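You operate a simulated robot arm through the tools that you are given. There is no shell and no other tool. Be economical: measure what you need, move in short steps, check, and stop when the job is done.

You run a simulated robot arm. Do the job below in one go: nothing can be reset, and whatever is moved stays where it is left.

Task
On the silver gearbox try second gear, then fourth gear, turning the hand wheel in each.
Fine: a quarter turn or more in each gear; leave it in fourth.

The check looks at the end state, three seconds after you hand in, the way a careful person would. Anything else that was tipped, shoved, dropped, spilled or broken makes it a failure.

Robot
A 7-joint arm with a two-finger parallel gripper, fixed in place. Base frame: the origin is at the foot of the arm, x ahead of it, y to its left, z up. Units: m, degrees, N and s.
Its first joint turns from -115.0 to 115.0 degrees. Payload 3.91 kg.
The TCP is the grasp point between the finger pads, 0.03 m short of the fingertips. In the tool frame z runs along the fingers and y along their closing line. The gripper opens to 0.11 m. The fingers are 0.02 m wide and 0.01 m thick; the gripper's body (0.048 by 0.112 m) begins 0.055 m behind the TCP.
Orientation is that of the tool frame in the base frame, as a unit quaternion [x, y, z, w]. With the fingers straight down and closing along the base's y, the tool's x points along the base's -x, its y along +y and its z along -z.

Tools
- The arm moves only by the tool play_rows. Its argument "rows" is a list of rows, each a list of 6 numbers: the shift along the base's x, y, z in m, then the turn, a rotation vector about the base's x, y, z in degrees. In form: [[tx, ty, tz, ax, ay, az], ...]. A call has 1 to 20 rows; each row shifts and turns the commanded pose from where the row before left it. "fingers" is the opening in per cent of the stroke, from 0 (shut) to 100 (fully open), set as the call begins (left out, the last holds). Each row takes 0.2 s and may step no farther than 0.05 m and 8.6 degrees from the row before; otherwise, or with a gripper value out of range, the whole call is refused. A pose out of reach is approached as far as the arm can. The call stops where the force on the tool passes 40 N (or 10 N more than at its start, if that is more) or the arm is blocked; 0.2 s more then pass. The fingers move at their own pace (about 0.153 m/s each) and stop on an object; they squeeze with about 20 N. The grip force told is the motor's: it shows also when the fingers shut on nothing. Time passes only in rows, and 0.2 s behind the last, so rows that do not move let the fingers close. The reply holds the time, the measured pose of the TCP, the force on the tool along the base axes, the opening and the grip force, in the units named above and with some noise, and new pictures: "show" is both (left out), scene, wrist or none.
- Cameras (640 x 400 px; columns grow to the right, rows downward): "scene" is fixed at [0.2177, -0.5013, 1.8069]; the picture's right is [0.67, -0.74, 0.00], its down [-0.43, -0.39, -0.81] and it looks along [0.60, 0.55, -0.58] (base axes); focal length 343 px, centre (320, 200). "wrist" rides on the gripper at [0.072, 0.017, -0.103] in the tool frame; the picture's right is [-0.23, 0.97, 0.00], its down [-0.76, -0.18, -0.62] and it looks along [-0.61, -0.14, 0.78] (tool axes); focal length 222 px, centre (320, 200). There is no depth. A picture from a camera that has moved, and an enlarged one, comes with that camera's place and axes in the base frame and with its lens.
- move_column(by): slides the trunk up (or, below 0, down) by that many m; the arm rides with it, the base frame stays. It gives what a move gives, with no picture.
- zoom(camera, box): a new picture of the part [left, top, right, bottom] of that camera's present view, enlarged. It takes no simulated time.
- job_done(): hands the job in; it is judged then, once.

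Work in short steps. Places have to be worked out from the pictures, the camera data and where the tool is seen: move nearer, look again, correct. Check each grasp and each placing, and mend what went wrong. You have 120 turns and 170 pictures in all, those below and enlarged ones among them. Open the gripper and draw the arm clear of the work before you hand the job in, unless the task says otherwise; then end with one line.

The tools are called after "Emit:" as a command line: name --pt "numbers of a row" for each row, then --argument value for the rest, lists and objects as JSON in quotes. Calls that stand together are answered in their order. play_rows: Moves the arm, as the interface text tells. Its arguments: {"type":"object","properties":{"rows":{"type":"array"},"fingers":{"type":"number"},"show":{"type":"string","enum":["both","scene","wrist","none"]}},"required":["rows"]} The other tools are called the same way: move_column (by) slides the trunk up or down; zoom (camera, box) takes an enlarged picture of a part of a camera's view; job_done () hands the job in.

At the start:

```text
time_s: 0.0
tcp_pos: [0.6654, -0.0417, 1.4708]
orientation: [0.0, 1.0, 0.0, 0.0]
contact_force: [-0.7, -0.2, -0.4]
gripper_width: 0.11
finger_force: 0.0
trunk travel left (down, up): [-0.9, 0.09]
```

scene: 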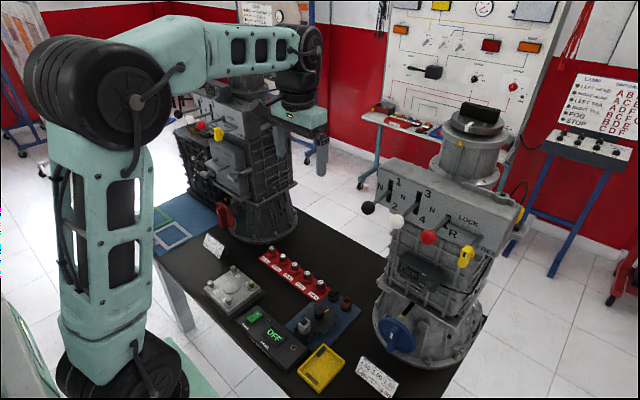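
wrist: 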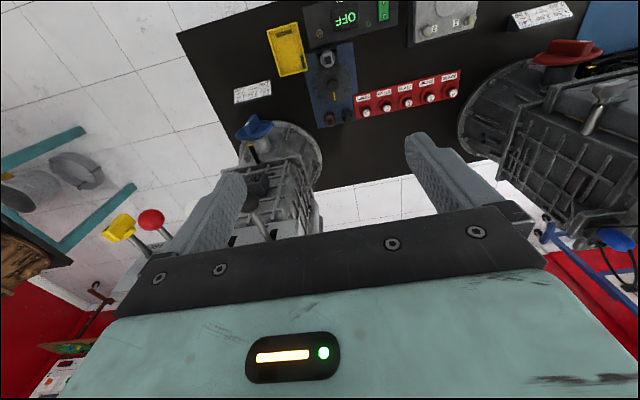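

I see a light (silver) gearbox on the right with a blue wheel and a darker one on the left. I zoom in on both.

Emit:
zoom --camera "scene" --box '[350, 160, 510, 260]'

Emit:
zoom --camera "scene" --box '[340, 260, 500, 400]'

Emit:
zoom --camera "scene" --box '[170, 80, 330, 260]'

Emit:
zoom --camera "scene" --box '[190, 230, 410, 400]'

```text
4.00 times, centred on (430, 210) of scene
camera zoom: at [0.2177, -0.5013, 1.8069], right [0.67, -0.74, 0.0], down [-0.43, -0.39, -0.81], along [0.6, 0.55, -0.58], focal length 1371 px, centre (-120, 160)
```

zoom: 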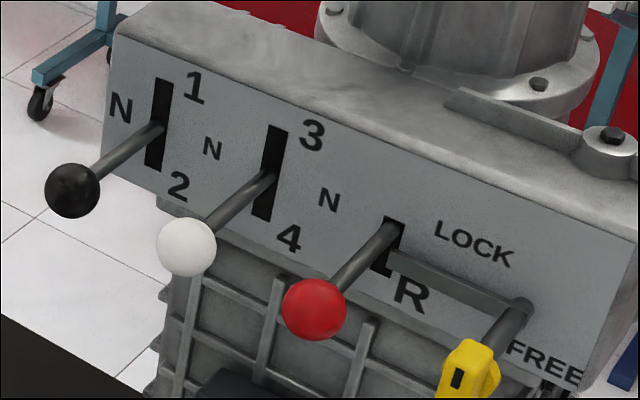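

```text
2.86 times, centred on (420, 330) of scene
camera zoom: at [0.2177, -0.5013, 1.8069], right [0.67, -0.74, 0.0], down [-0.43, -0.39, -0.81], along [0.6, 0.55, -0.58], focal length 979 px, centre (34, -171)
```

zoom: 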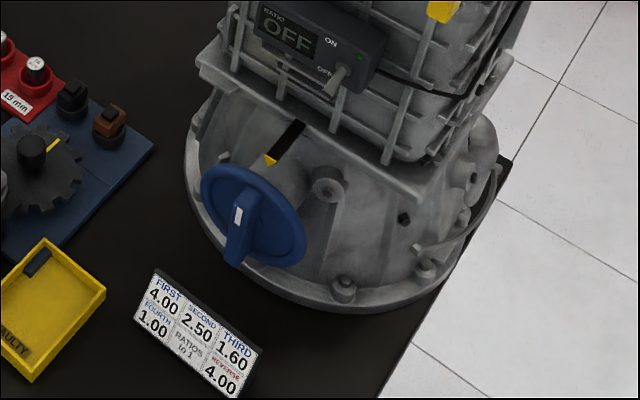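

```text
2.22 times, centred on (250, 170) of scene
camera zoom: at [0.2177, -0.5013, 1.8069], right [0.67, -0.74, 0.0], down [-0.43, -0.39, -0.81], along [0.6, 0.55, -0.58], focal length 762 px, centre (476, 267)
```

zoom: 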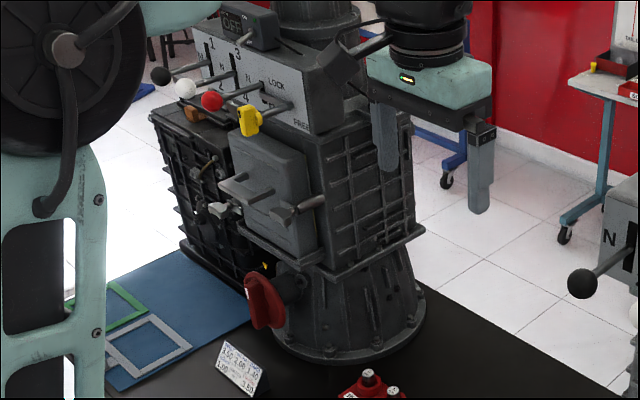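

```text
2.35 times, centred on (300, 315) of scene
camera zoom: at [0.2177, -0.5013, 1.8069], right [0.67, -0.74, 0.0], down [-0.43, -0.39, -0.81], along [0.6, 0.55, -0.58], focal length 807 px, centre (367, -71)
```

zoom: 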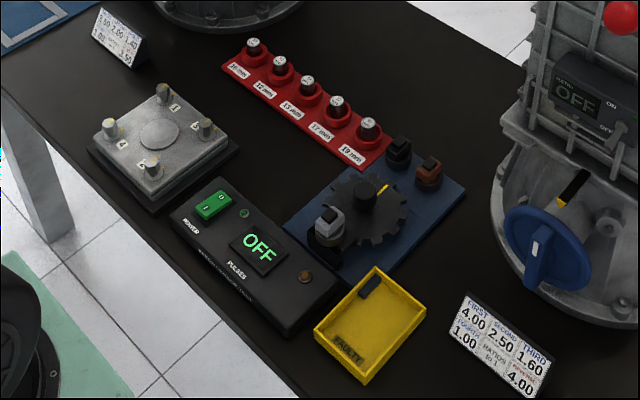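

Triangulating gives the lever balls at about x=0.753, z=1.34, with y≈-0.16 (black), -0.234 (white), -0.311 (red). I'll back off and pitch the tool to horizontal.

Emit:
play_rows --pt "-0.02 -0.01 0 0 -8.2 0" --pt "-0.02 -0.01 0 0 -8.2 0" --pt "-0.02 -0.01 0 0 -8.2 0" --pt "-0.02 -0.01 0 0 -8.2 0" --pt "-0.02 -0.01 0 0 -8.2 0" --pt "-0.02 -0.01 0 0 -8.2 0" --pt "-0.02 -0.01 0 0 -8.2 0" --pt "-0.01 -0.01 0 0 -8.2 0" --pt "-0.01 -0.01 0 0 -8.2 0" --pt "0 -0.01 0 0 -8.2 0" --pt "0 0 0 0 -8 0" --fingers 60

```text
time_s: 2.4
tcp_pos: [0.6479, -0.0969, 1.46]
orientation: [0.02, 0.756, -0.022, 0.654]
contact_force: [-0.6, -0.4, 0.2]
gripper_width: 0.066
finger_force: 0.0
out of reach, approached as far as the arm can: row 5, 6, 7, 8, 9, 10, 11
trunk travel left (down, up): [-0.9, 0.09]
camera wrist: at [0.5378, -0.0734, 1.4033], right [0.09, 0.97, 0.22], down [-0.52, -0.14, 0.84], along [0.85, -0.19, 0.49], focal length 222 px, centre (320, 200)
```

scene: 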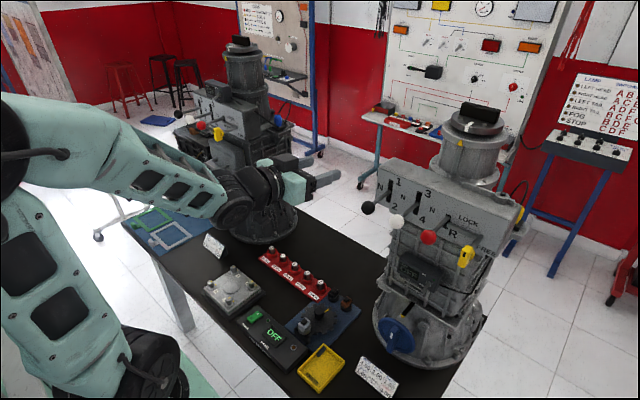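
wrist: 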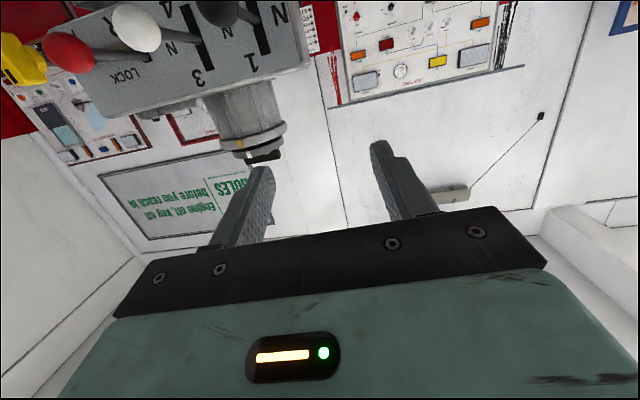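

It stopped short because the close-in pose is out of reach. I'll bring the command forward and see whether horizontal is reachable at x≈0.62, then roll so that the fingers close vertically.

Emit:
play_rows --pt "0.04 0 0 0 0 0" --pt "0.04 0 0 0 0 0" --pt "0.04 0 0 0 0 0" --pt "0 0 0 8.5 0 0" --pt "0 0 0 8.5 0 0" --pt "0 0 0 8.5 0 0" --pt "0 0 0 8.5 0 0" --pt "0 0 0 8.5 0 0" --pt "0 0 0 8.5 0 0" --pt "0 0 0 8.5 0 0" --pt "0 0 0 8.5 0 0" --pt "0 0 0 8.5 0 0" --pt "0 0 0 8.5 0 0" --pt "0 0 0 5 0 0"

```text
time_s: 5.4
tcp_pos: [0.7694, -0.0977, 1.4605]
orientation: [0.479, 0.55, 0.518, 0.447]
contact_force: [0.2, 0.7, 0.0]
gripper_width: 0.0659
finger_force: 0.0
trunk travel left (down, up): [-0.9, 0.09]
camera wrist: at [0.6578, -0.0394, 1.4846], right [0.09, -0.22, 0.97], down [-0.52, -0.84, -0.14], along [0.85, -0.49, -0.19], focal length 222 px, centre (320, 200)
```

scene: 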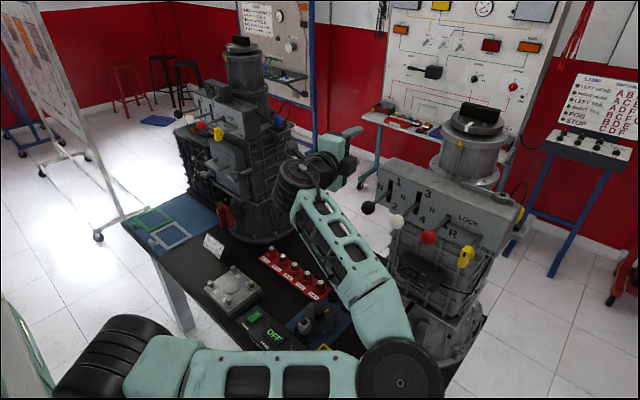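
wrist: 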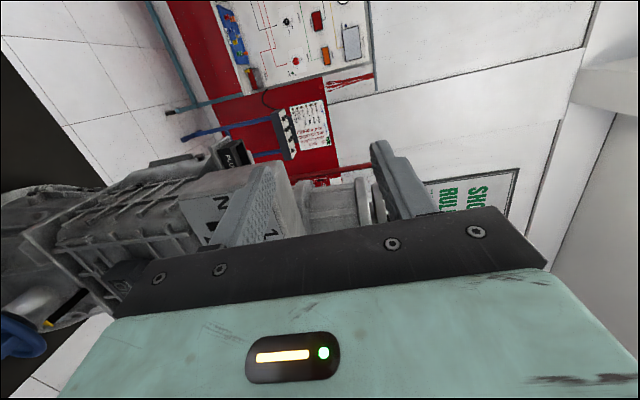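

The roll worked but the tool is yawed about 8° and the elbow has swung right. I'll straighten the yaw and pitch and retreat to in front of the black lever at about (0.67,-0.16,1.34).

Emit:
play_rows --pt "-0.03 0 0 0 0 -4" --pt "-0.03 0 0 0 0 -4" --pt "-0.03 -0.01 0 0 -3.6 0" --pt "-0.01 -0.02 -0.03 0 0 0" --pt "0 -0.02 -0.03 0 0 0" --pt "0 -0.012 -0.03 0 0 0" --pt "0 0 -0.03 0 0 0"

```text
time_s: 7.0
tcp_pos: [0.6973, -0.1562, 1.3914]
orientation: [0.499, 0.502, 0.501, 0.498]
contact_force: [-0.1, -0.2, -0.3]
gripper_width: 0.0659
finger_force: 0.1
out of reach, approached as far as the arm can: row 4, 5, 6, 7
trunk travel left (down, up): [-0.9, 0.09]
camera wrist: at [0.5927, -0.0827, 1.4098], right [0.0, -0.23, 0.97], down [-0.62, -0.76, -0.18], along [0.79, -0.6, -0.14], focal length 222 px, centre (320, 200)
```

scene: 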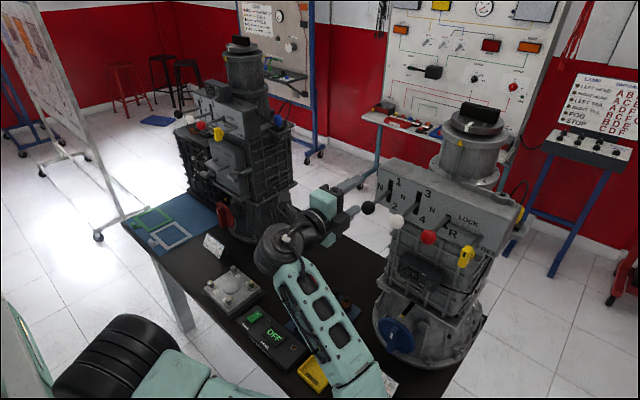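
wrist: 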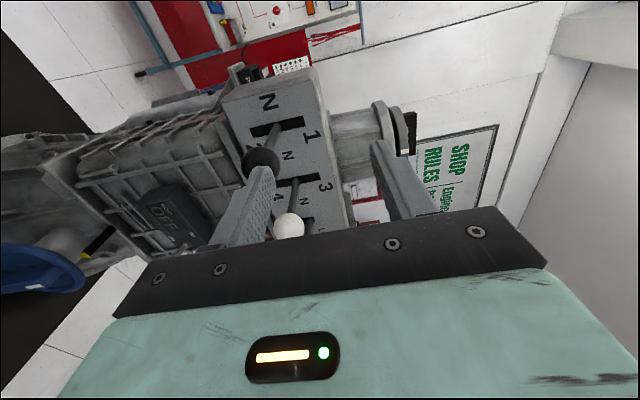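

The tool is now horizontal and in line with the black lever (y≈-0.156), but 5 cm high, with its tips about 1–2 cm short of the ball. I'll lower the trunk 5 cm so the ball sits between the open fingers.

Emit:
move_column --by -0.05

Emit:
play_rows --pt "0 0 0 0 0 0"

```text
time_s: 7.9
tcp_pos: [0.696, -0.155, 1.342]
orientation: [0.498, 0.502, 0.502, 0.498]
contact_force: [0.1, -0.8, 0.3]
gripper_width: 0.0659
finger_force: 0.1
trunk travel left (down, up): [-0.85, 0.14]
```

```text
time_s: 8.3
tcp_pos: [0.6962, -0.1561, 1.3415]
orientation: [0.499, 0.501, 0.501, 0.499]
contact_force: [1.1, 0.5, -0.1]
gripper_width: 0.0661
finger_force: 0.1
trunk travel left (down, up): [-0.85, 0.14]
camera wrist: at [0.593, -0.0825, 1.3599], right [0.0, -0.23, 0.97], down [-0.62, -0.77, -0.18], along [0.79, -0.6, -0.14], focal length 222 px, centre (320, 200)
```

scene: 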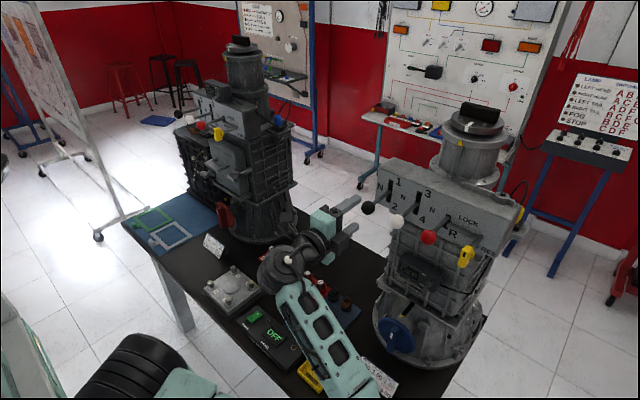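
wrist: 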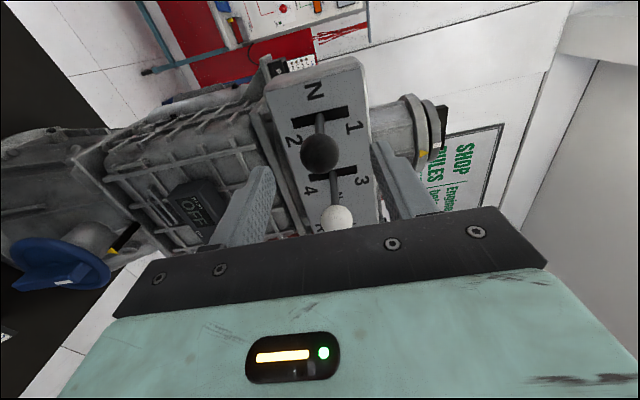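

The black ball is centred vertically between the fingers. I'll move forward 5 cm and close to just around it.

Emit:
play_rows --pt "0.02 -0.001 0 0 0 0" --pt "0.02 -0.001 0 0 0 0" --pt "0.012 0 0 0 0 0" --show "none"

Emit:
play_rows --pt "0 0 0 0 0 0" --pt "0 0 0 0 0 0" --fingers 31

```text
time_s: 9.1
tcp_pos: [0.7058, -0.1568, 1.3423]
orientation: [0.499, 0.502, 0.501, 0.497]
contact_force: [0.0, 0.0, 0.3]
gripper_width: 0.0659
finger_force: 0.0
out of reach, approached as far as the arm can: row 1, 2, 3
trunk travel left (down, up): [-0.85, 0.14]
```

```text
time_s: 9.7
tcp_pos: [0.7062, -0.1567, 1.3416]
orientation: [0.499, 0.503, 0.501, 0.497]
contact_force: [0.3, 0.3, -0.1]
gripper_width: 0.0341
finger_force: 0.0
trunk travel left (down, up): [-0.85, 0.14]
camera wrist: at [0.6027, -0.0837, 1.3603], right [0.01, -0.23, 0.97], down [-0.62, -0.77, -0.18], along [0.79, -0.6, -0.14], focal length 222 px, centre (320, 200)
```

scene: 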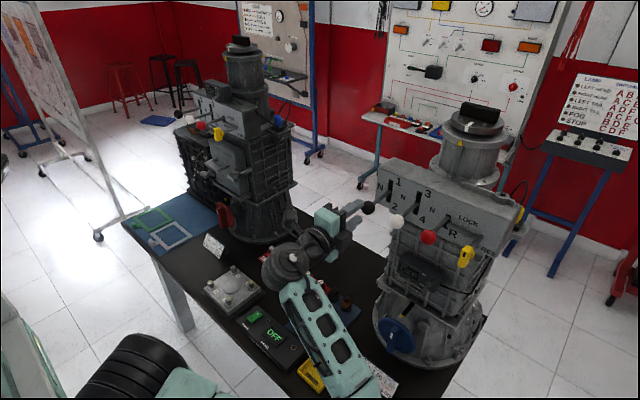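
wrist: 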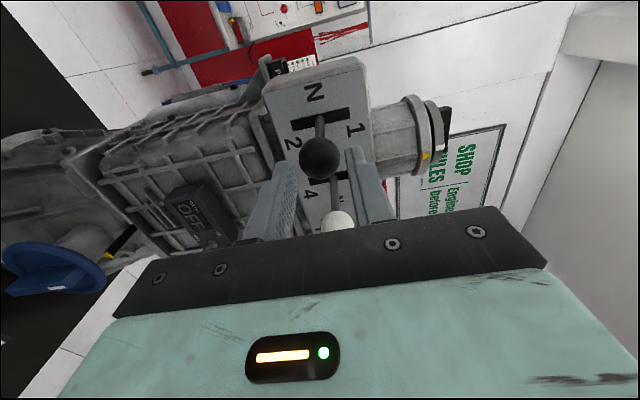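

Moving forward is blocked by a wrist joint limit in this folded configuration. I'll back out (trunk up, unroll, pitch down) and return to an elbow-up posture, then retry with the trunk lower.

Emit:
move_column --by 0.13

Emit:
play_rows --pt "0 0.02 0 -8.5 0 0" --pt "0 0.02 0 -8.5 0 0" --pt "0 0.02 0 -8.5 0 0" --pt "0 0.02 0 -8.5 0 0" --pt "0 0.02 0 -8.5 0 0" --pt "0 0.02 0 -8.5 0 0" --pt "0 0 0 -8.5 0 0" --pt "0 0 0 -8.5 0 0" --pt "0 0 0 -8.5 0 0" --pt "0 0 0 -8.5 0 0" --pt "0 0 0 -5 0 0" --pt "0 0 0 0 8 0" --pt "0 0 0 0 8 0" --pt "0 0 0 0 8 0" --pt "0 0 0 0 8 0" --pt "0 0 0 0 8 0" --fingers 60

```text
time_s: 11.3
tcp_pos: [0.7075, -0.1571, 1.4713]
orientation: [0.5, 0.502, 0.5, 0.497]
contact_force: [-0.1, 0.7, 0.3]
gripper_width: 0.0339
finger_force: 0.1
trunk travel left (down, up): [-0.98, 0.01]
```

```text
time_s: 11.9
tcp_pos: [0.6729, -0.2269, 1.5512]
orientation: [0.412, 0.48, 0.44, 0.637]
contact_force: [-0.4, 1.0, -0.9]
gripper_width: 0.0659
finger_force: 0.1
out of reach, approached as far as the arm can: row 1, 2, 3
trunk travel left (down, up): [-0.98, 0.01]
stopped in row 3: the arm was blocked; the commanded pose is now the measured one
camera wrist: at [0.5812, -0.1419, 1.5302], right [-0.19, 0.05, 0.98], down [-0.69, -0.71, -0.1], along [0.69, -0.7, 0.17], focal length 222 px, centre (320, 200)
```

scene: 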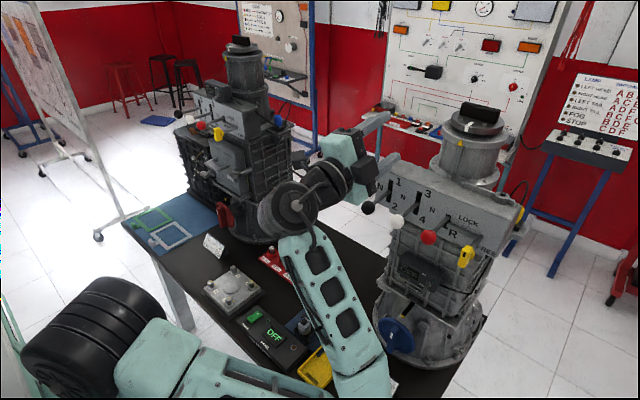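
wrist: 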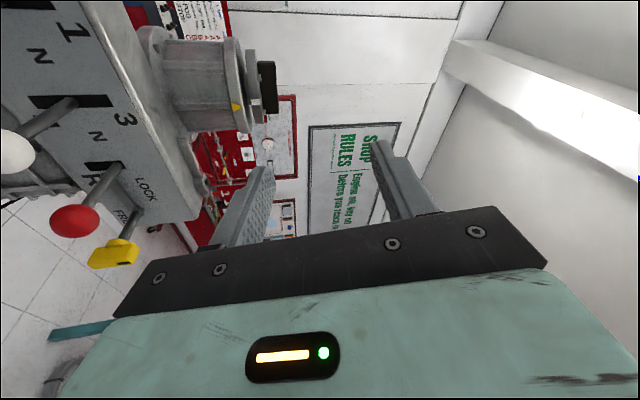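

The solver wandered, but the arm is high and clear. I'll pitch the tool downward in place to get away from the limit, checking the result.

Emit:
play_rows --pt "0 0.01 0 0 5 0" --pt "0 0.01 0 0 5 0" --pt "0 0.01 0 0 5 0" --pt "0 0.01 0 0 5 0" --pt "0 0.01 0 0 5 0" --pt "0 0.01 0 0 5 0" --pt "0 0.01 0 0 5 0" --pt "0 0.01 0 0 5 0" --show "scene"

```text
time_s: 13.7
tcp_pos: [0.6749, -0.1486, 1.5495]
orientation: [0.543, 0.668, 0.272, 0.43]
contact_force: [-0.3, 0.3, 0.1]
gripper_width: 0.066
finger_force: 0.1
trunk travel left (down, up): [-0.98, 0.01]
```

scene: 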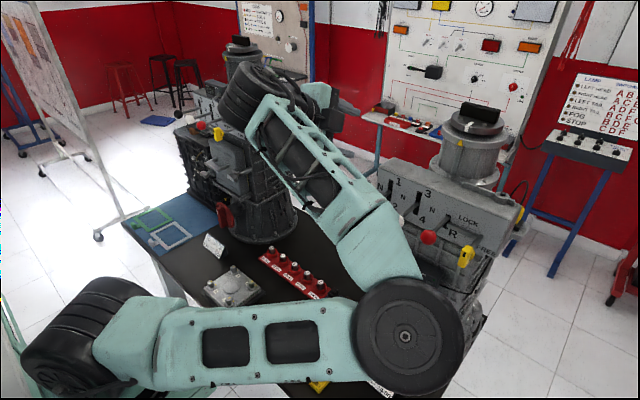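

It tracks now. I'll continue to tool-down and then turn about z back towards the starting orientation, to bring the elbow up again.

Emit:
play_rows --pt "0 0.01 0 0 7 0" --pt "0 0.01 0 0 7 0" --pt "0 0.01 0 0 7 0" --pt "0 0.01 0 0 7 0" --pt "0 0.01 0 0 7 0" --pt "0 0.01 0 0 7 0" --pt "0 0.01 0 0 7 0" --pt "0 0 0 0 7 0" --pt "0 0 0 0 0 8" --pt "0 0 0 0 0 8" --pt "0 0 0 0 0 8" --pt "0 0 0 0 0 8" --pt "0 0 0 0 0 8" --pt "0 0 0 0 0 8" --pt "0 0 0 0 0 8" --pt "0 0 0 0 0 8" --pt "0 0 0 0 0 8" --pt "0 0 0 0 0 8" --show "scene"

```text
time_s: 17.5
tcp_pos: [0.6751, -0.0783, 1.5498]
orientation: [-0.045, 0.997, 0.034, 0.061]
contact_force: [-0.4, -0.6, 0.0]
gripper_width: 0.0657
finger_force: 0.1
trunk travel left (down, up): [-0.98, 0.01]
```

scene: 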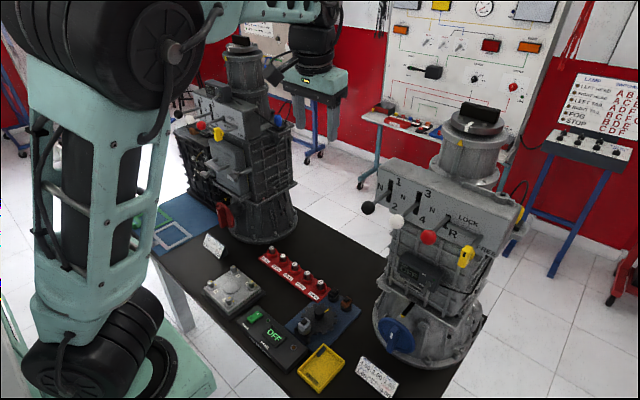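

The elbow-up posture is restored. Now I'll pitch to horizontal while rising to z≈1.78, so the forearm stays level and I can lower the trunk afterwards.

Emit:
play_rows --pt "0 0 0.022 0 -8.2 0" --pt "0 0 0.022 0 -8.2 0" --pt "0 0 0.022 0 -8.2 0" --pt "0 0 0.022 0 -8.2 0" --pt "0 0 0.022 0 -8.2 0" --pt "0 0 0.022 0 -8.2 0" --pt "0 0 0.022 0 -8.2 0" --pt "0 0 0.022 0 -8.2 0" --pt "0 0 0.022 0 -8.2 0" --pt "0 0 0.022 0 -6 0" --show "scene"

```text
time_s: 19.7
tcp_pos: [0.6823, -0.0756, 1.7615]
orientation: [-0.059, 0.737, 0.003, 0.673]
contact_force: [-0.3, -0.5, -0.7]
gripper_width: 0.066
finger_force: 0.0
out of reach, approached as far as the arm can: row 9, 10
trunk travel left (down, up): [-0.98, 0.01]
```

scene: 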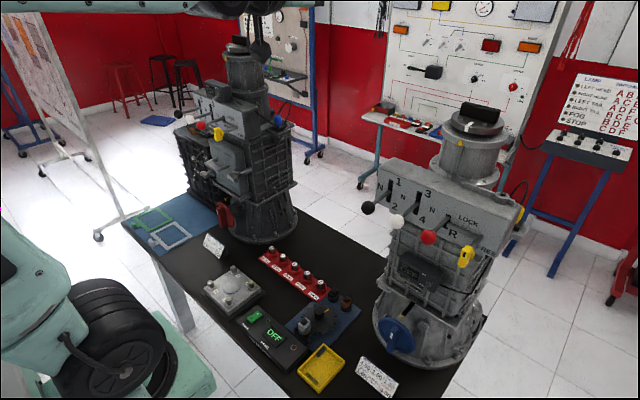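

Near horizontal with the elbow still up. I'll move out a little for margin, straighten up, and try the roll up here, well clear of everything.

Emit:
play_rows --pt "0.03 0 0.01 0 0 -4.8" --pt "0.03 0 0.01 0 -2.6 0" --pt "0.03 0 0.01 0 -2.6 0" --pt "0 0 0 8.5 0 0" --pt "0 0 0 8.5 0 0" --pt "0 0 0 8.5 0 0" --pt "0 0 0 8.5 0 0" --pt "0 0 0 8.5 0 0" --pt "0 0 0 8.5 0 0" --pt "0 0 0 8.5 0 0" --pt "0 0 0 8.5 0 0" --pt "0 0 0 8.5 0 0" --pt "0 0 0 8.5 0 0"

```text
time_s: 22.5
tcp_pos: [0.7716, -0.0746, 1.7922]
orientation: [0.467, 0.535, 0.446, 0.544]
contact_force: [0.4, 0.4, 0.8]
gripper_width: 0.066
finger_force: 0.1
trunk travel left (down, up): [-0.98, 0.01]
camera wrist: at [0.6715, 0.0045, 1.7995], right [0.01, -0.07, 1.0], down [-0.65, -0.76, -0.05], along [0.76, -0.65, -0.05], focal length 222 px, centre (320, 200)
```

scene: 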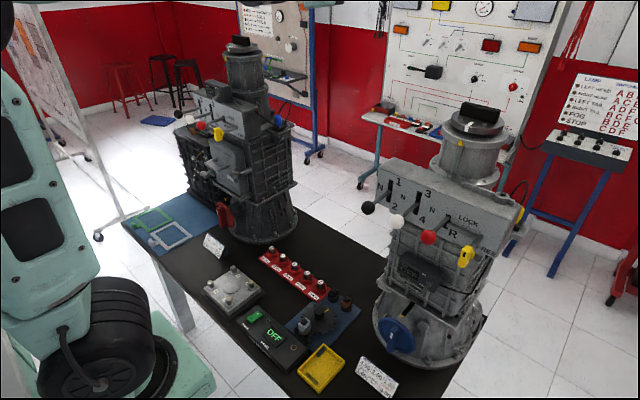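
wrist: 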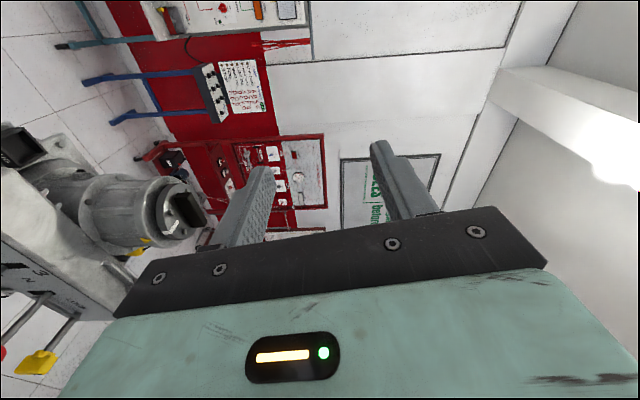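

This works with the elbow up. I'll finish the roll, shift to x≈0.69, and then lower the trunk 0.45.

Emit:
play_rows --pt "-0.03 0 0 5 0 0" --pt "-0.03 0 0 4.5 0 1.7" --pt "-0.02 0 0 0 0 0" --show "none"

Emit:
move_column --by -0.45

Emit:
play_rows --pt "0 0 0 0 0 0"

```text
time_s: 23.3
tcp_pos: [0.6929, -0.076, 1.7915]
orientation: [0.503, 0.504, 0.497, 0.496]
contact_force: [0.4, 1.1, -0.1]
gripper_width: 0.0656
finger_force: 0.2
trunk travel left (down, up): [-0.98, 0.01]
```

```text
refused: -0.45 is not a number from -0.4 to 0.4
```

```text
time_s: 23.7
tcp_pos: [0.6936, -0.075, 1.7899]
orientation: [0.504, 0.503, 0.497, 0.496]
contact_force: [-0.3, -0.4, -0.7]
gripper_width: 0.0662
finger_force: 0.0
trunk travel left (down, up): [-0.98, 0.01]
camera wrist: at [0.5898, -0.0012, 1.8101], right [0.01, -0.23, 0.97], down [-0.63, -0.76, -0.17], along [0.78, -0.61, -0.15], focal length 222 px, centre (320, 200)
```

scene: 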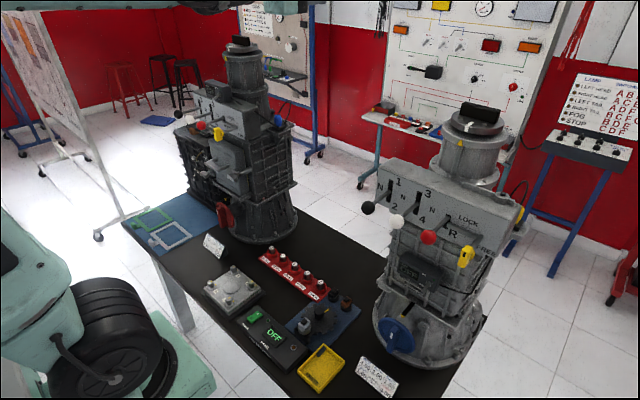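
wrist: 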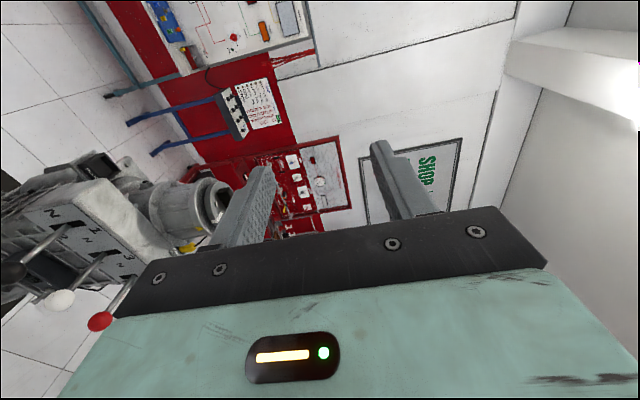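

The limit per move is 0.4, so I'll split the descent in two.

Emit:
move_column --by -0.4

Emit:
move_column --by -0.05

Emit:
play_rows --pt "-0.01 -0.03 0 0 0 0" --pt "0 -0.03 0 0 0 0" --pt "0 -0.022 0 0 0 0"

```text
time_s: 27.6
tcp_pos: [0.6935, -0.0751, 1.3906]
orientation: [0.504, 0.503, 0.497, 0.497]
contact_force: [0.1, -0.5, -0.2]
gripper_width: 0.0662
finger_force: 0.0
trunk travel left (down, up): [-0.58, 0.41]
```

```text
time_s: 28.5
tcp_pos: [0.693, -0.0748, 1.3408]
orientation: [0.503, 0.504, 0.496, 0.496]
contact_force: [-0.1, -0.3, -0.7]
gripper_width: 0.0659
finger_force: 0.0
trunk travel left (down, up): [-0.53, 0.46]
```

```text
time_s: 29.3
tcp_pos: [0.6842, -0.1372, 1.3456]
orientation: [0.5, 0.495, 0.502, 0.503]
contact_force: [0.8, 0.2, 0.2]
gripper_width: 0.0659
finger_force: 0.1
out of reach, approached as far as the arm can: row 2, 3
trunk travel left (down, up): [-0.53, 0.46]
camera wrist: at [0.582, -0.0637, 1.3629], right [-0.01, -0.23, 0.97], down [-0.63, -0.76, -0.18], along [0.78, -0.61, -0.13], focal length 222 px, centre (320, 200)
```

scene: 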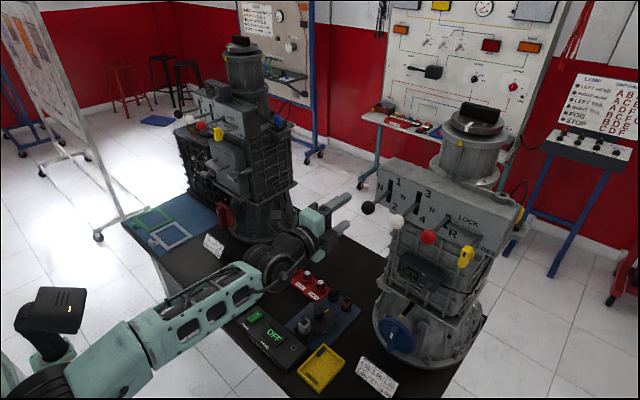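
wrist: 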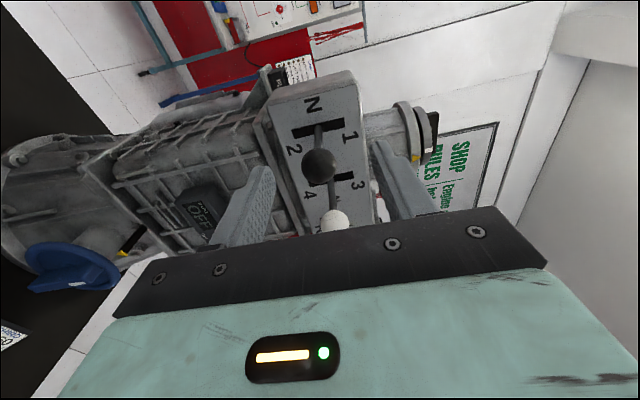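

The posture is good now and the ball lies between the fingers vertically. I'll advance and drift right 2 cm at the same time.

Emit:
play_rows --pt "0.02 -0.004 -0.001 0 0 0" --pt "0.02 -0.008 -0.001 0 0 0" --pt "0.02 -0.008 -0.001 0 0 0"

```text
time_s: 30.1
tcp_pos: [0.7453, -0.1767, 1.3372]
orientation: [0.504, 0.504, 0.496, 0.496]
contact_force: [-0.2, 0.4, -0.1]
gripper_width: 0.0661
finger_force: 0.0
trunk travel left (down, up): [-0.53, 0.46]
camera wrist: at [0.6417, -0.1029, 1.3575], right [0.01, -0.23, 0.97], down [-0.63, -0.76, -0.17], along [0.78, -0.61, -0.15], focal length 222 px, centre (320, 200)
```

scene: 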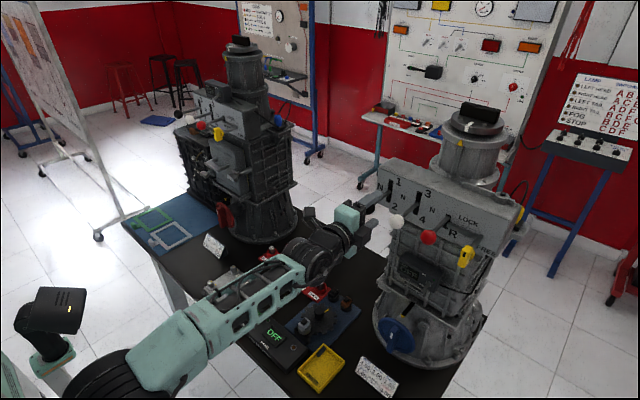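
wrist: 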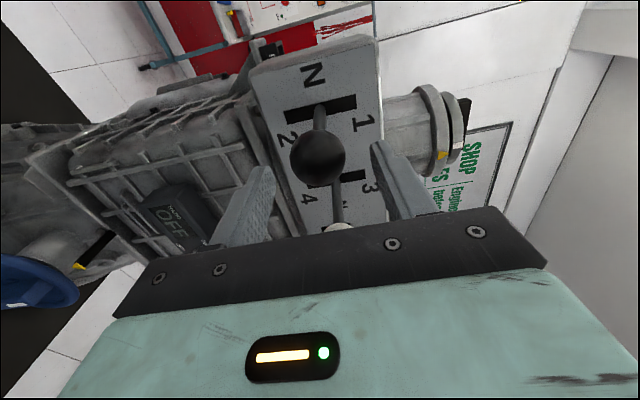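

The ball is at about (0.752,-0.158,1.342); the tool is 18 mm too far right. I'll correct and close lightly around the ball.

Emit:
play_rows --pt "0 0.009 0.002 0 0 0" --pt "0.007 0.01 0.003 0 0 0" --show "none"

Emit:
play_rows --pt "0 0 0 0 0 0" --pt "0 0 0 0 0 0" --fingers 31

```text
time_s: 30.7
tcp_pos: [0.752, -0.1586, 1.343]
orientation: [0.503, 0.504, 0.497, 0.497]
contact_force: [-0.5, -0.2, 0.1]
gripper_width: 0.0658
finger_force: 0.0
trunk travel left (down, up): [-0.53, 0.46]
```

```text
time_s: 31.3
tcp_pos: [0.7508, -0.1577, 1.343]
orientation: [0.503, 0.504, 0.497, 0.496]
contact_force: [0.3, 0.8, -2.6]
gripper_width: 0.0354
finger_force: 1.0
trunk travel left (down, up): [-0.53, 0.46]
camera wrist: at [0.6479, -0.0841, 1.3624], right [0.01, -0.23, 0.97], down [-0.63, -0.76, -0.17], along [0.78, -0.61, -0.15], focal length 222 px, centre (320, 200)
```

scene: 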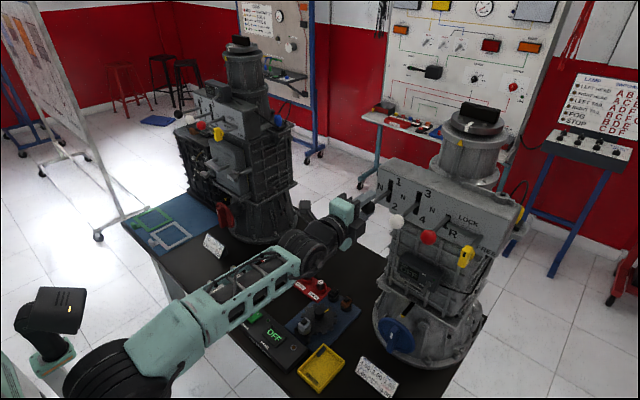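
wrist: 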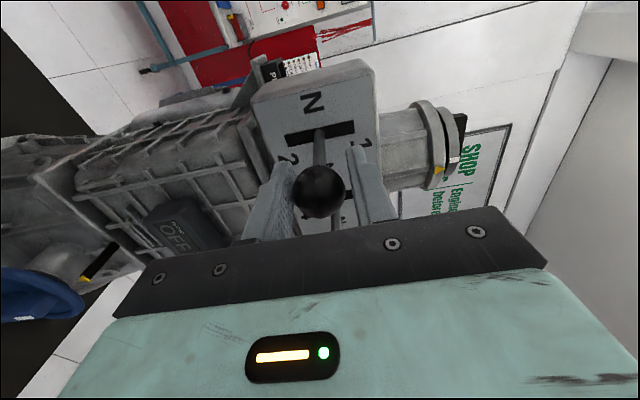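

The ball is captured. I'll push it down in small steps towards "2".

Emit:
play_rows --pt "0 0 -0.006 0 0 0" --pt "0 0 -0.006 0 0 0" --pt "0 0 -0.006 0 0 0" --pt "0 0 -0.006 0 0 0" --fingers 34

```text
time_s: 32.3
tcp_pos: [0.7507, -0.1575, 1.3182]
orientation: [0.504, 0.503, 0.497, 0.496]
contact_force: [0.1, -0.5, 1.0]
gripper_width: 0.0375
finger_force: 0.0
trunk travel left (down, up): [-0.53, 0.46]
camera wrist: at [0.6479, -0.0837, 1.3376], right [0.01, -0.23, 0.97], down [-0.63, -0.76, -0.17], along [0.78, -0.61, -0.15], focal length 222 px, centre (320, 200)
```

scene: 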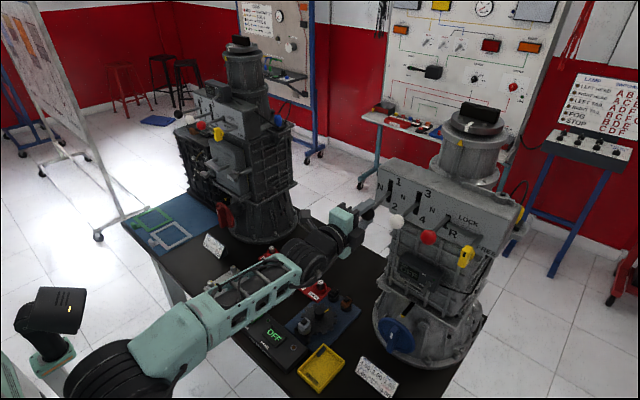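
wrist: 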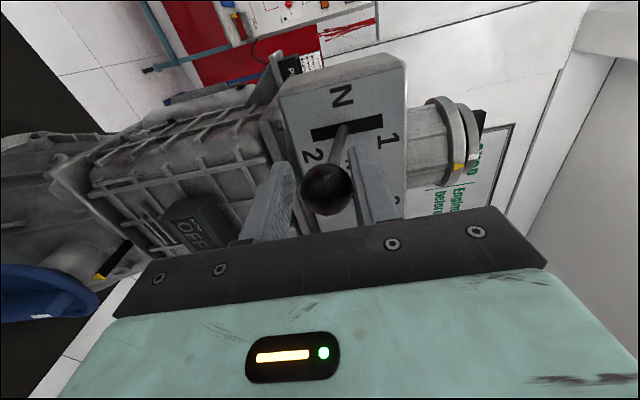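

The lever follows easily. I'll continue downward.

Emit:
play_rows --pt "0 0 -0.006 0 0 0" --pt "0 0 -0.006 0 0 0" --pt "0.001 0 -0.006 0 0 0" --pt "0.001 0 -0.005 0 0 0"

```text
time_s: 33.3
tcp_pos: [0.7522, -0.1583, 1.2974]
orientation: [0.503, 0.503, 0.497, 0.497]
contact_force: [-0.5, 0.2, 0.2]
gripper_width: 0.0374
finger_force: 0.1
trunk travel left (down, up): [-0.53, 0.46]
camera wrist: at [0.6485, -0.0841, 1.3162], right [0.01, -0.23, 0.97], down [-0.62, -0.76, -0.17], along [0.78, -0.61, -0.15], focal length 222 px, centre (320, 200)
```

scene: 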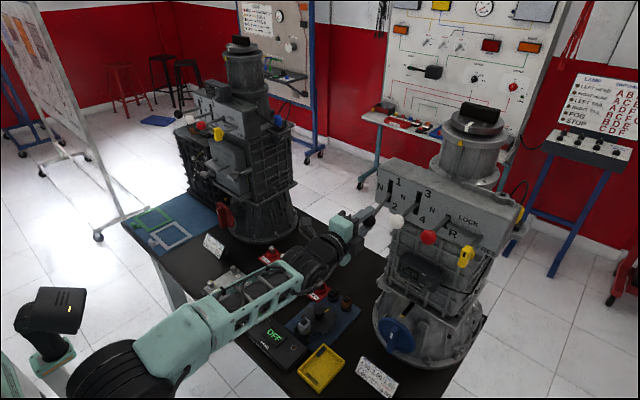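
wrist: 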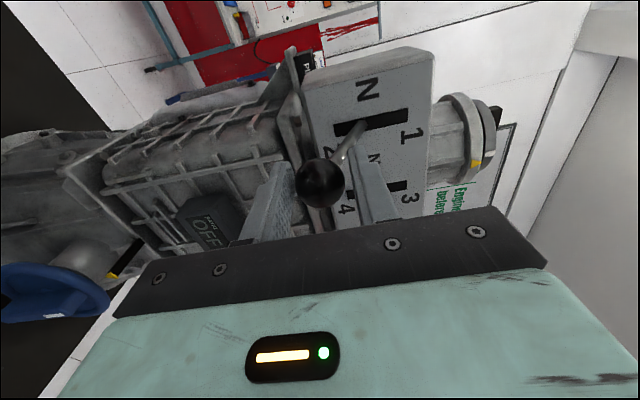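

Drop is about 45 mm with no resistance yet. I'll keep going in finer steps until it meets its stop.

Emit:
play_rows --pt "0.001 0 -0.004 0 0 0" --pt "0.001 0 -0.004 0 0 0" --pt "0.001 0 -0.004 0 0 0" --pt "0.001 0 -0.004 0 0 0" --show "wrist"

```text
time_s: 34.3
tcp_pos: [0.7532, -0.1582, 1.2858]
orientation: [0.502, 0.5, 0.5, 0.499]
contact_force: [-9.8, 0.9, 28.1]
gripper_width: 0.0512
finger_force: 13.7
trunk travel left (down, up): [-0.53, 0.46]
camera wrist: at [0.6503, -0.0842, 1.3039], right [0.0, -0.23, 0.97], down [-0.62, -0.76, -0.18], along [0.78, -0.61, -0.14], focal length 222 px, centre (320, 200)
```

wrist: 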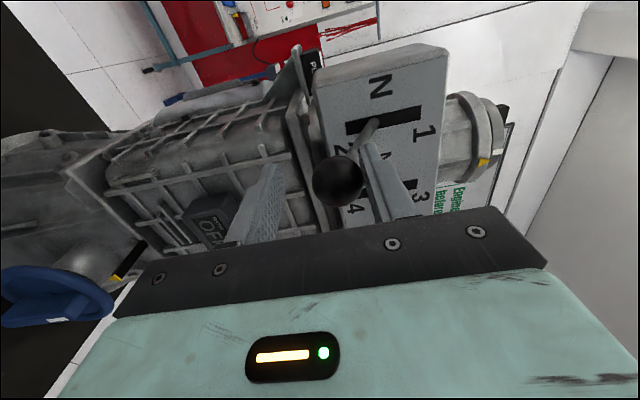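

It has hit its stop (28 N up). I'll relieve, open, and back off to see whether the lever holds in 2.

Emit:
play_rows --pt "0 0 0.004 0 0 0" --pt "0 0 0.002 0 0 0" --fingers 75 --show "none"

Emit:
play_rows --pt "-0.02 0.002 0 0 0 0" --pt "-0.02 0.005 0 0 0 0" --pt "-0.02 0.01 0 0 0 0"

```text
time_s: 34.9
tcp_pos: [0.7555, -0.1579, 1.2857]
orientation: [0.505, 0.504, 0.496, 0.496]
contact_force: [-0.2, 0.5, 0.4]
gripper_width: 0.0825
finger_force: 0.1
trunk travel left (down, up): [-0.53, 0.46]
```

```text
time_s: 35.7
tcp_pos: [0.6945, -0.14, 1.2853]
orientation: [0.504, 0.503, 0.497, 0.497]
contact_force: [0.2, -0.3, -0.7]
gripper_width: 0.0825
finger_force: 0.1
trunk travel left (down, up): [-0.53, 0.46]
camera wrist: at [0.5924, -0.0676, 1.3052], right [0.01, -0.23, 0.97], down [-0.63, -0.76, -0.17], along [0.78, -0.61, -0.15], focal length 222 px, centre (320, 200)
```

scene: 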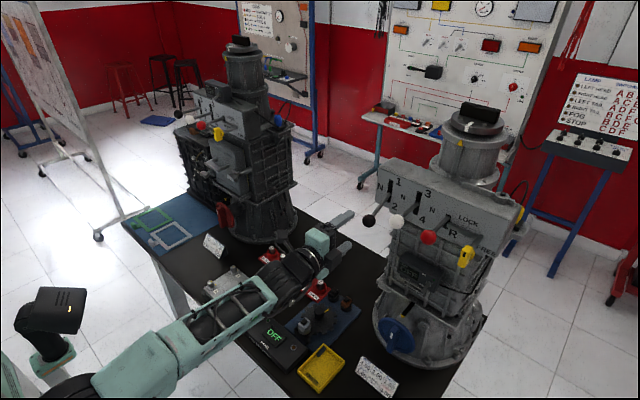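
wrist: 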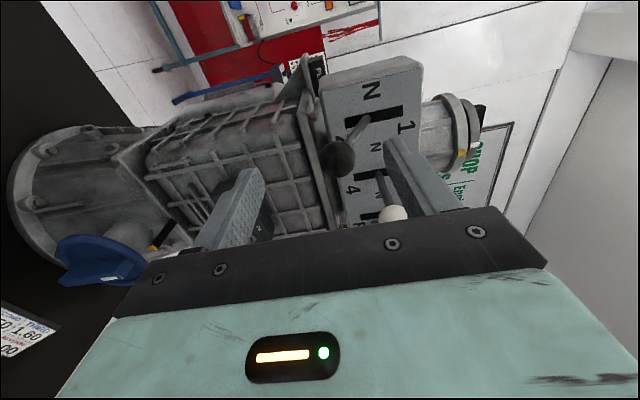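

Emit:
zoom --camera "scene" --box '[350, 160, 510, 260]'

Emit:
zoom --camera "wrist" --box '[280, 40, 480, 220]'

```text
4.00 times, centred on (430, 210) of scene
camera zoom: at [0.2177, -0.5013, 1.8069], right [0.67, -0.74, 0.0], down [-0.43, -0.39, -0.81], along [0.6, 0.55, -0.58], focal length 1371 px, centre (-120, 160)
```

zoom: 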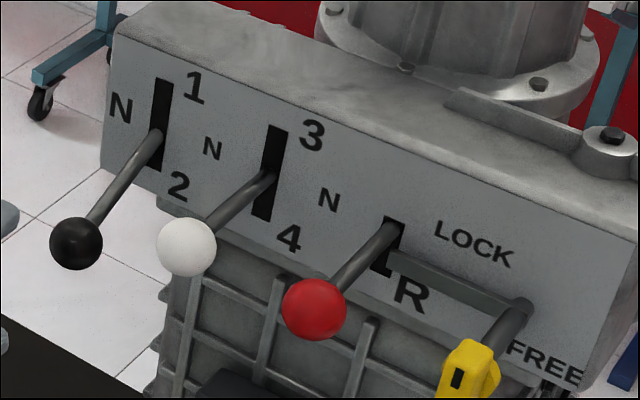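

```text
2.22 times, centred on (380, 130) of wrist
camera zoom: at [0.5924, -0.0676, 1.3052], right [0.01, -0.23, 0.97], down [-0.63, -0.76, -0.17], along [0.78, -0.61, -0.15], focal length 494 px, centre (187, 356)
```

zoom: 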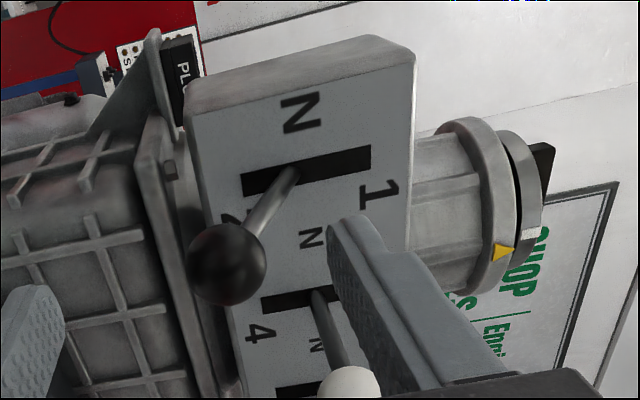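

The black lever stays in 2, at its lower stop. Next I'll go to look at the blue wheel: retreat, move right in front of the levers, then lower the trunk a bit.

Emit:
play_rows --pt "-0.02 -0.02 0 0 0 0" --pt "0 -0.03 0 0 0 0" --pt "0 -0.03 0 0 0 0" --pt "0 -0.03 0 0 0 0" --pt "0 -0.03 0 0 0 0" --fingers 60

```text
time_s: 36.9
tcp_pos: [0.6811, -0.2789, 1.2794]
orientation: [0.504, 0.504, 0.496, 0.496]
contact_force: [-0.5, -0.9, -0.2]
gripper_width: 0.0657
finger_force: 0.1
out of reach, approached as far as the arm can: row 1
trunk travel left (down, up): [-0.53, 0.46]
camera wrist: at [0.5774, -0.205, 1.2983], right [0.02, -0.23, 0.97], down [-0.62, -0.76, -0.17], along [0.78, -0.61, -0.15], focal length 222 px, centre (320, 200)
```

scene: 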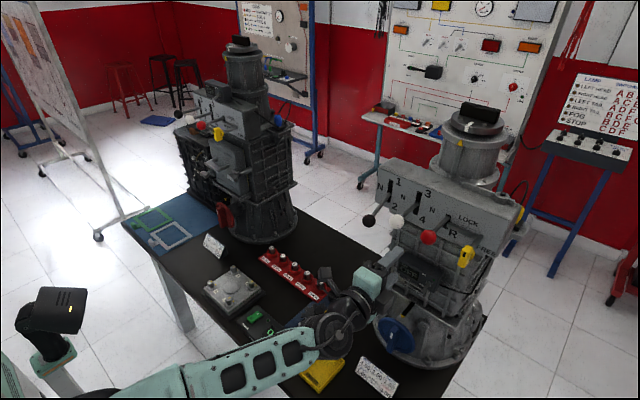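
wrist: 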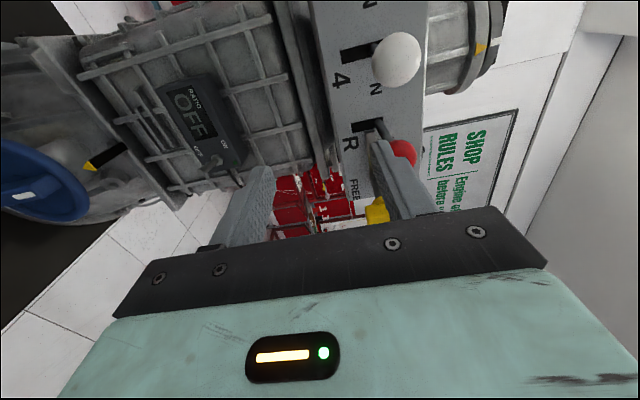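

Re-triangulating with the corrected zoom scale puts the wheel hub at about (0.765,-0.272,0.955). A horizontal grip would come close to the ratio card, so I'll pitch the tool down about 40° and push the wheel's fin with closed fingers. First a closer look.

Emit:
play_rows --pt "-0.01 0.01 0 0 8 0" --pt "-0.01 0.01 0 0 8 0" --pt "-0.01 0.01 0 0 8 0" --pt "-0.01 0.01 0 0 8 0" --pt "0 0.01 0 0 8 0" --fingers 0 --show "none"

Emit:
move_column --by -0.18

Emit:
play_rows --pt "0 0 0 0 0 0"

```text
time_s: 38.1
tcp_pos: [0.679, -0.2868, 1.2321]
orientation: [0.552, 0.565, 0.428, 0.439]
contact_force: [-0.1, 0.0, -0.7]
gripper_width: 0.0002
finger_force: 20.0
out of reach, approached as far as the arm can: row 1, 2, 3, 4, 5
trunk travel left (down, up): [-0.53, 0.46]
```

```text
time_s: 40.1
tcp_pos: [0.6777, -0.285, 1.0521]
orientation: [0.552, 0.566, 0.426, 0.44]
contact_force: [0.2, 0.5, 0.1]
gripper_width: 0.0
finger_force: 20.3
trunk travel left (down, up): [-0.35, 0.64]
```

```text
time_s: 40.5
tcp_pos: [0.6776, -0.2859, 1.0512]
orientation: [0.552, 0.566, 0.426, 0.441]
contact_force: [0.4, 0.7, 0.9]
gripper_width: 0.0
finger_force: 20.1
trunk travel left (down, up): [-0.35, 0.64]
camera wrist: at [0.5822, -0.2111, 1.0923], right [0.24, -0.2, 0.95], down [-0.65, -0.76, 0.0], along [0.72, -0.61, -0.31], focal length 222 px, centre (320, 200)
```

scene: 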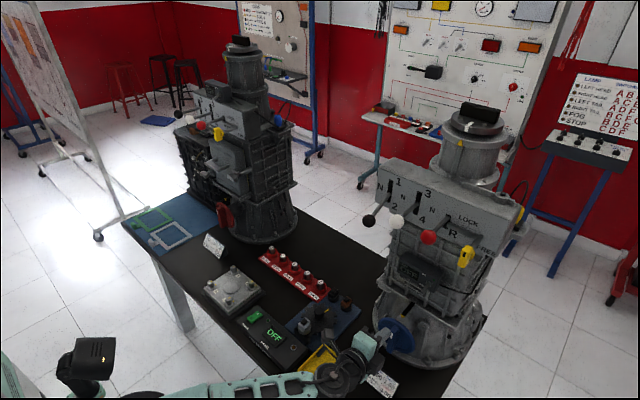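
wrist: 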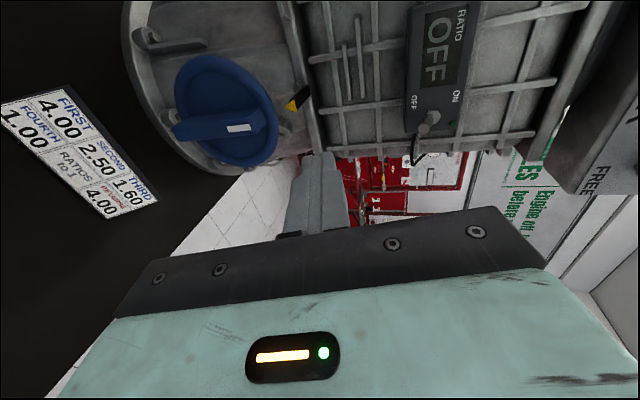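

The view is clear: the fin stands vertically on the wheel (centre ≈ y -0.267, z 0.932; fin front x≈0.76, top z≈0.985). I'll pitch the tool down another 26° and come to the fin's right side, short of the wheel.

Emit:
play_rows --pt "0.01 0 0 0 6.5 0" --pt "0.01 0 0 0 6.5 0" --pt "0 -0.007 0 0 6.5 0" --pt "0 -0.007 0 0 6.5 0"

```text
time_s: 41.5
tcp_pos: [0.6853, -0.2861, 1.0206]
orientation: [0.563, 0.586, 0.401, 0.422]
contact_force: [-0.3, -0.5, -0.4]
gripper_width: 0.0
finger_force: 20.0
out of reach, approached as far as the arm can: row 1, 2, 3, 4
trunk travel left (down, up): [-0.35, 0.64]
camera wrist: at [0.5924, -0.2114, 1.0681], right [0.32, -0.18, 0.93], down [-0.64, -0.77, 0.07], along [0.7, -0.62, -0.36], focal length 222 px, centre (320, 200)
```

scene: 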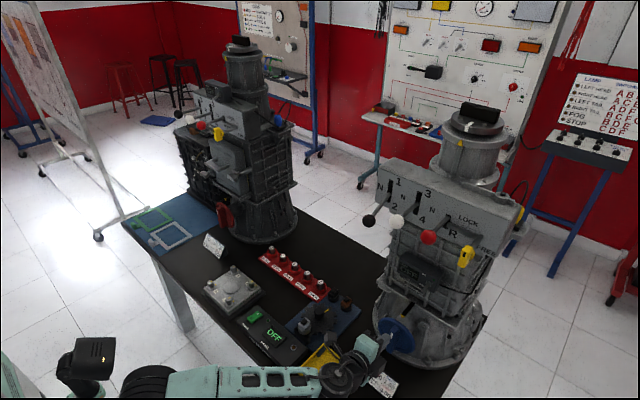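
wrist: 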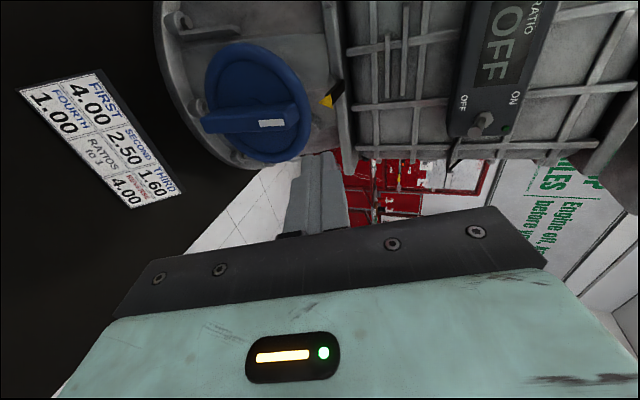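

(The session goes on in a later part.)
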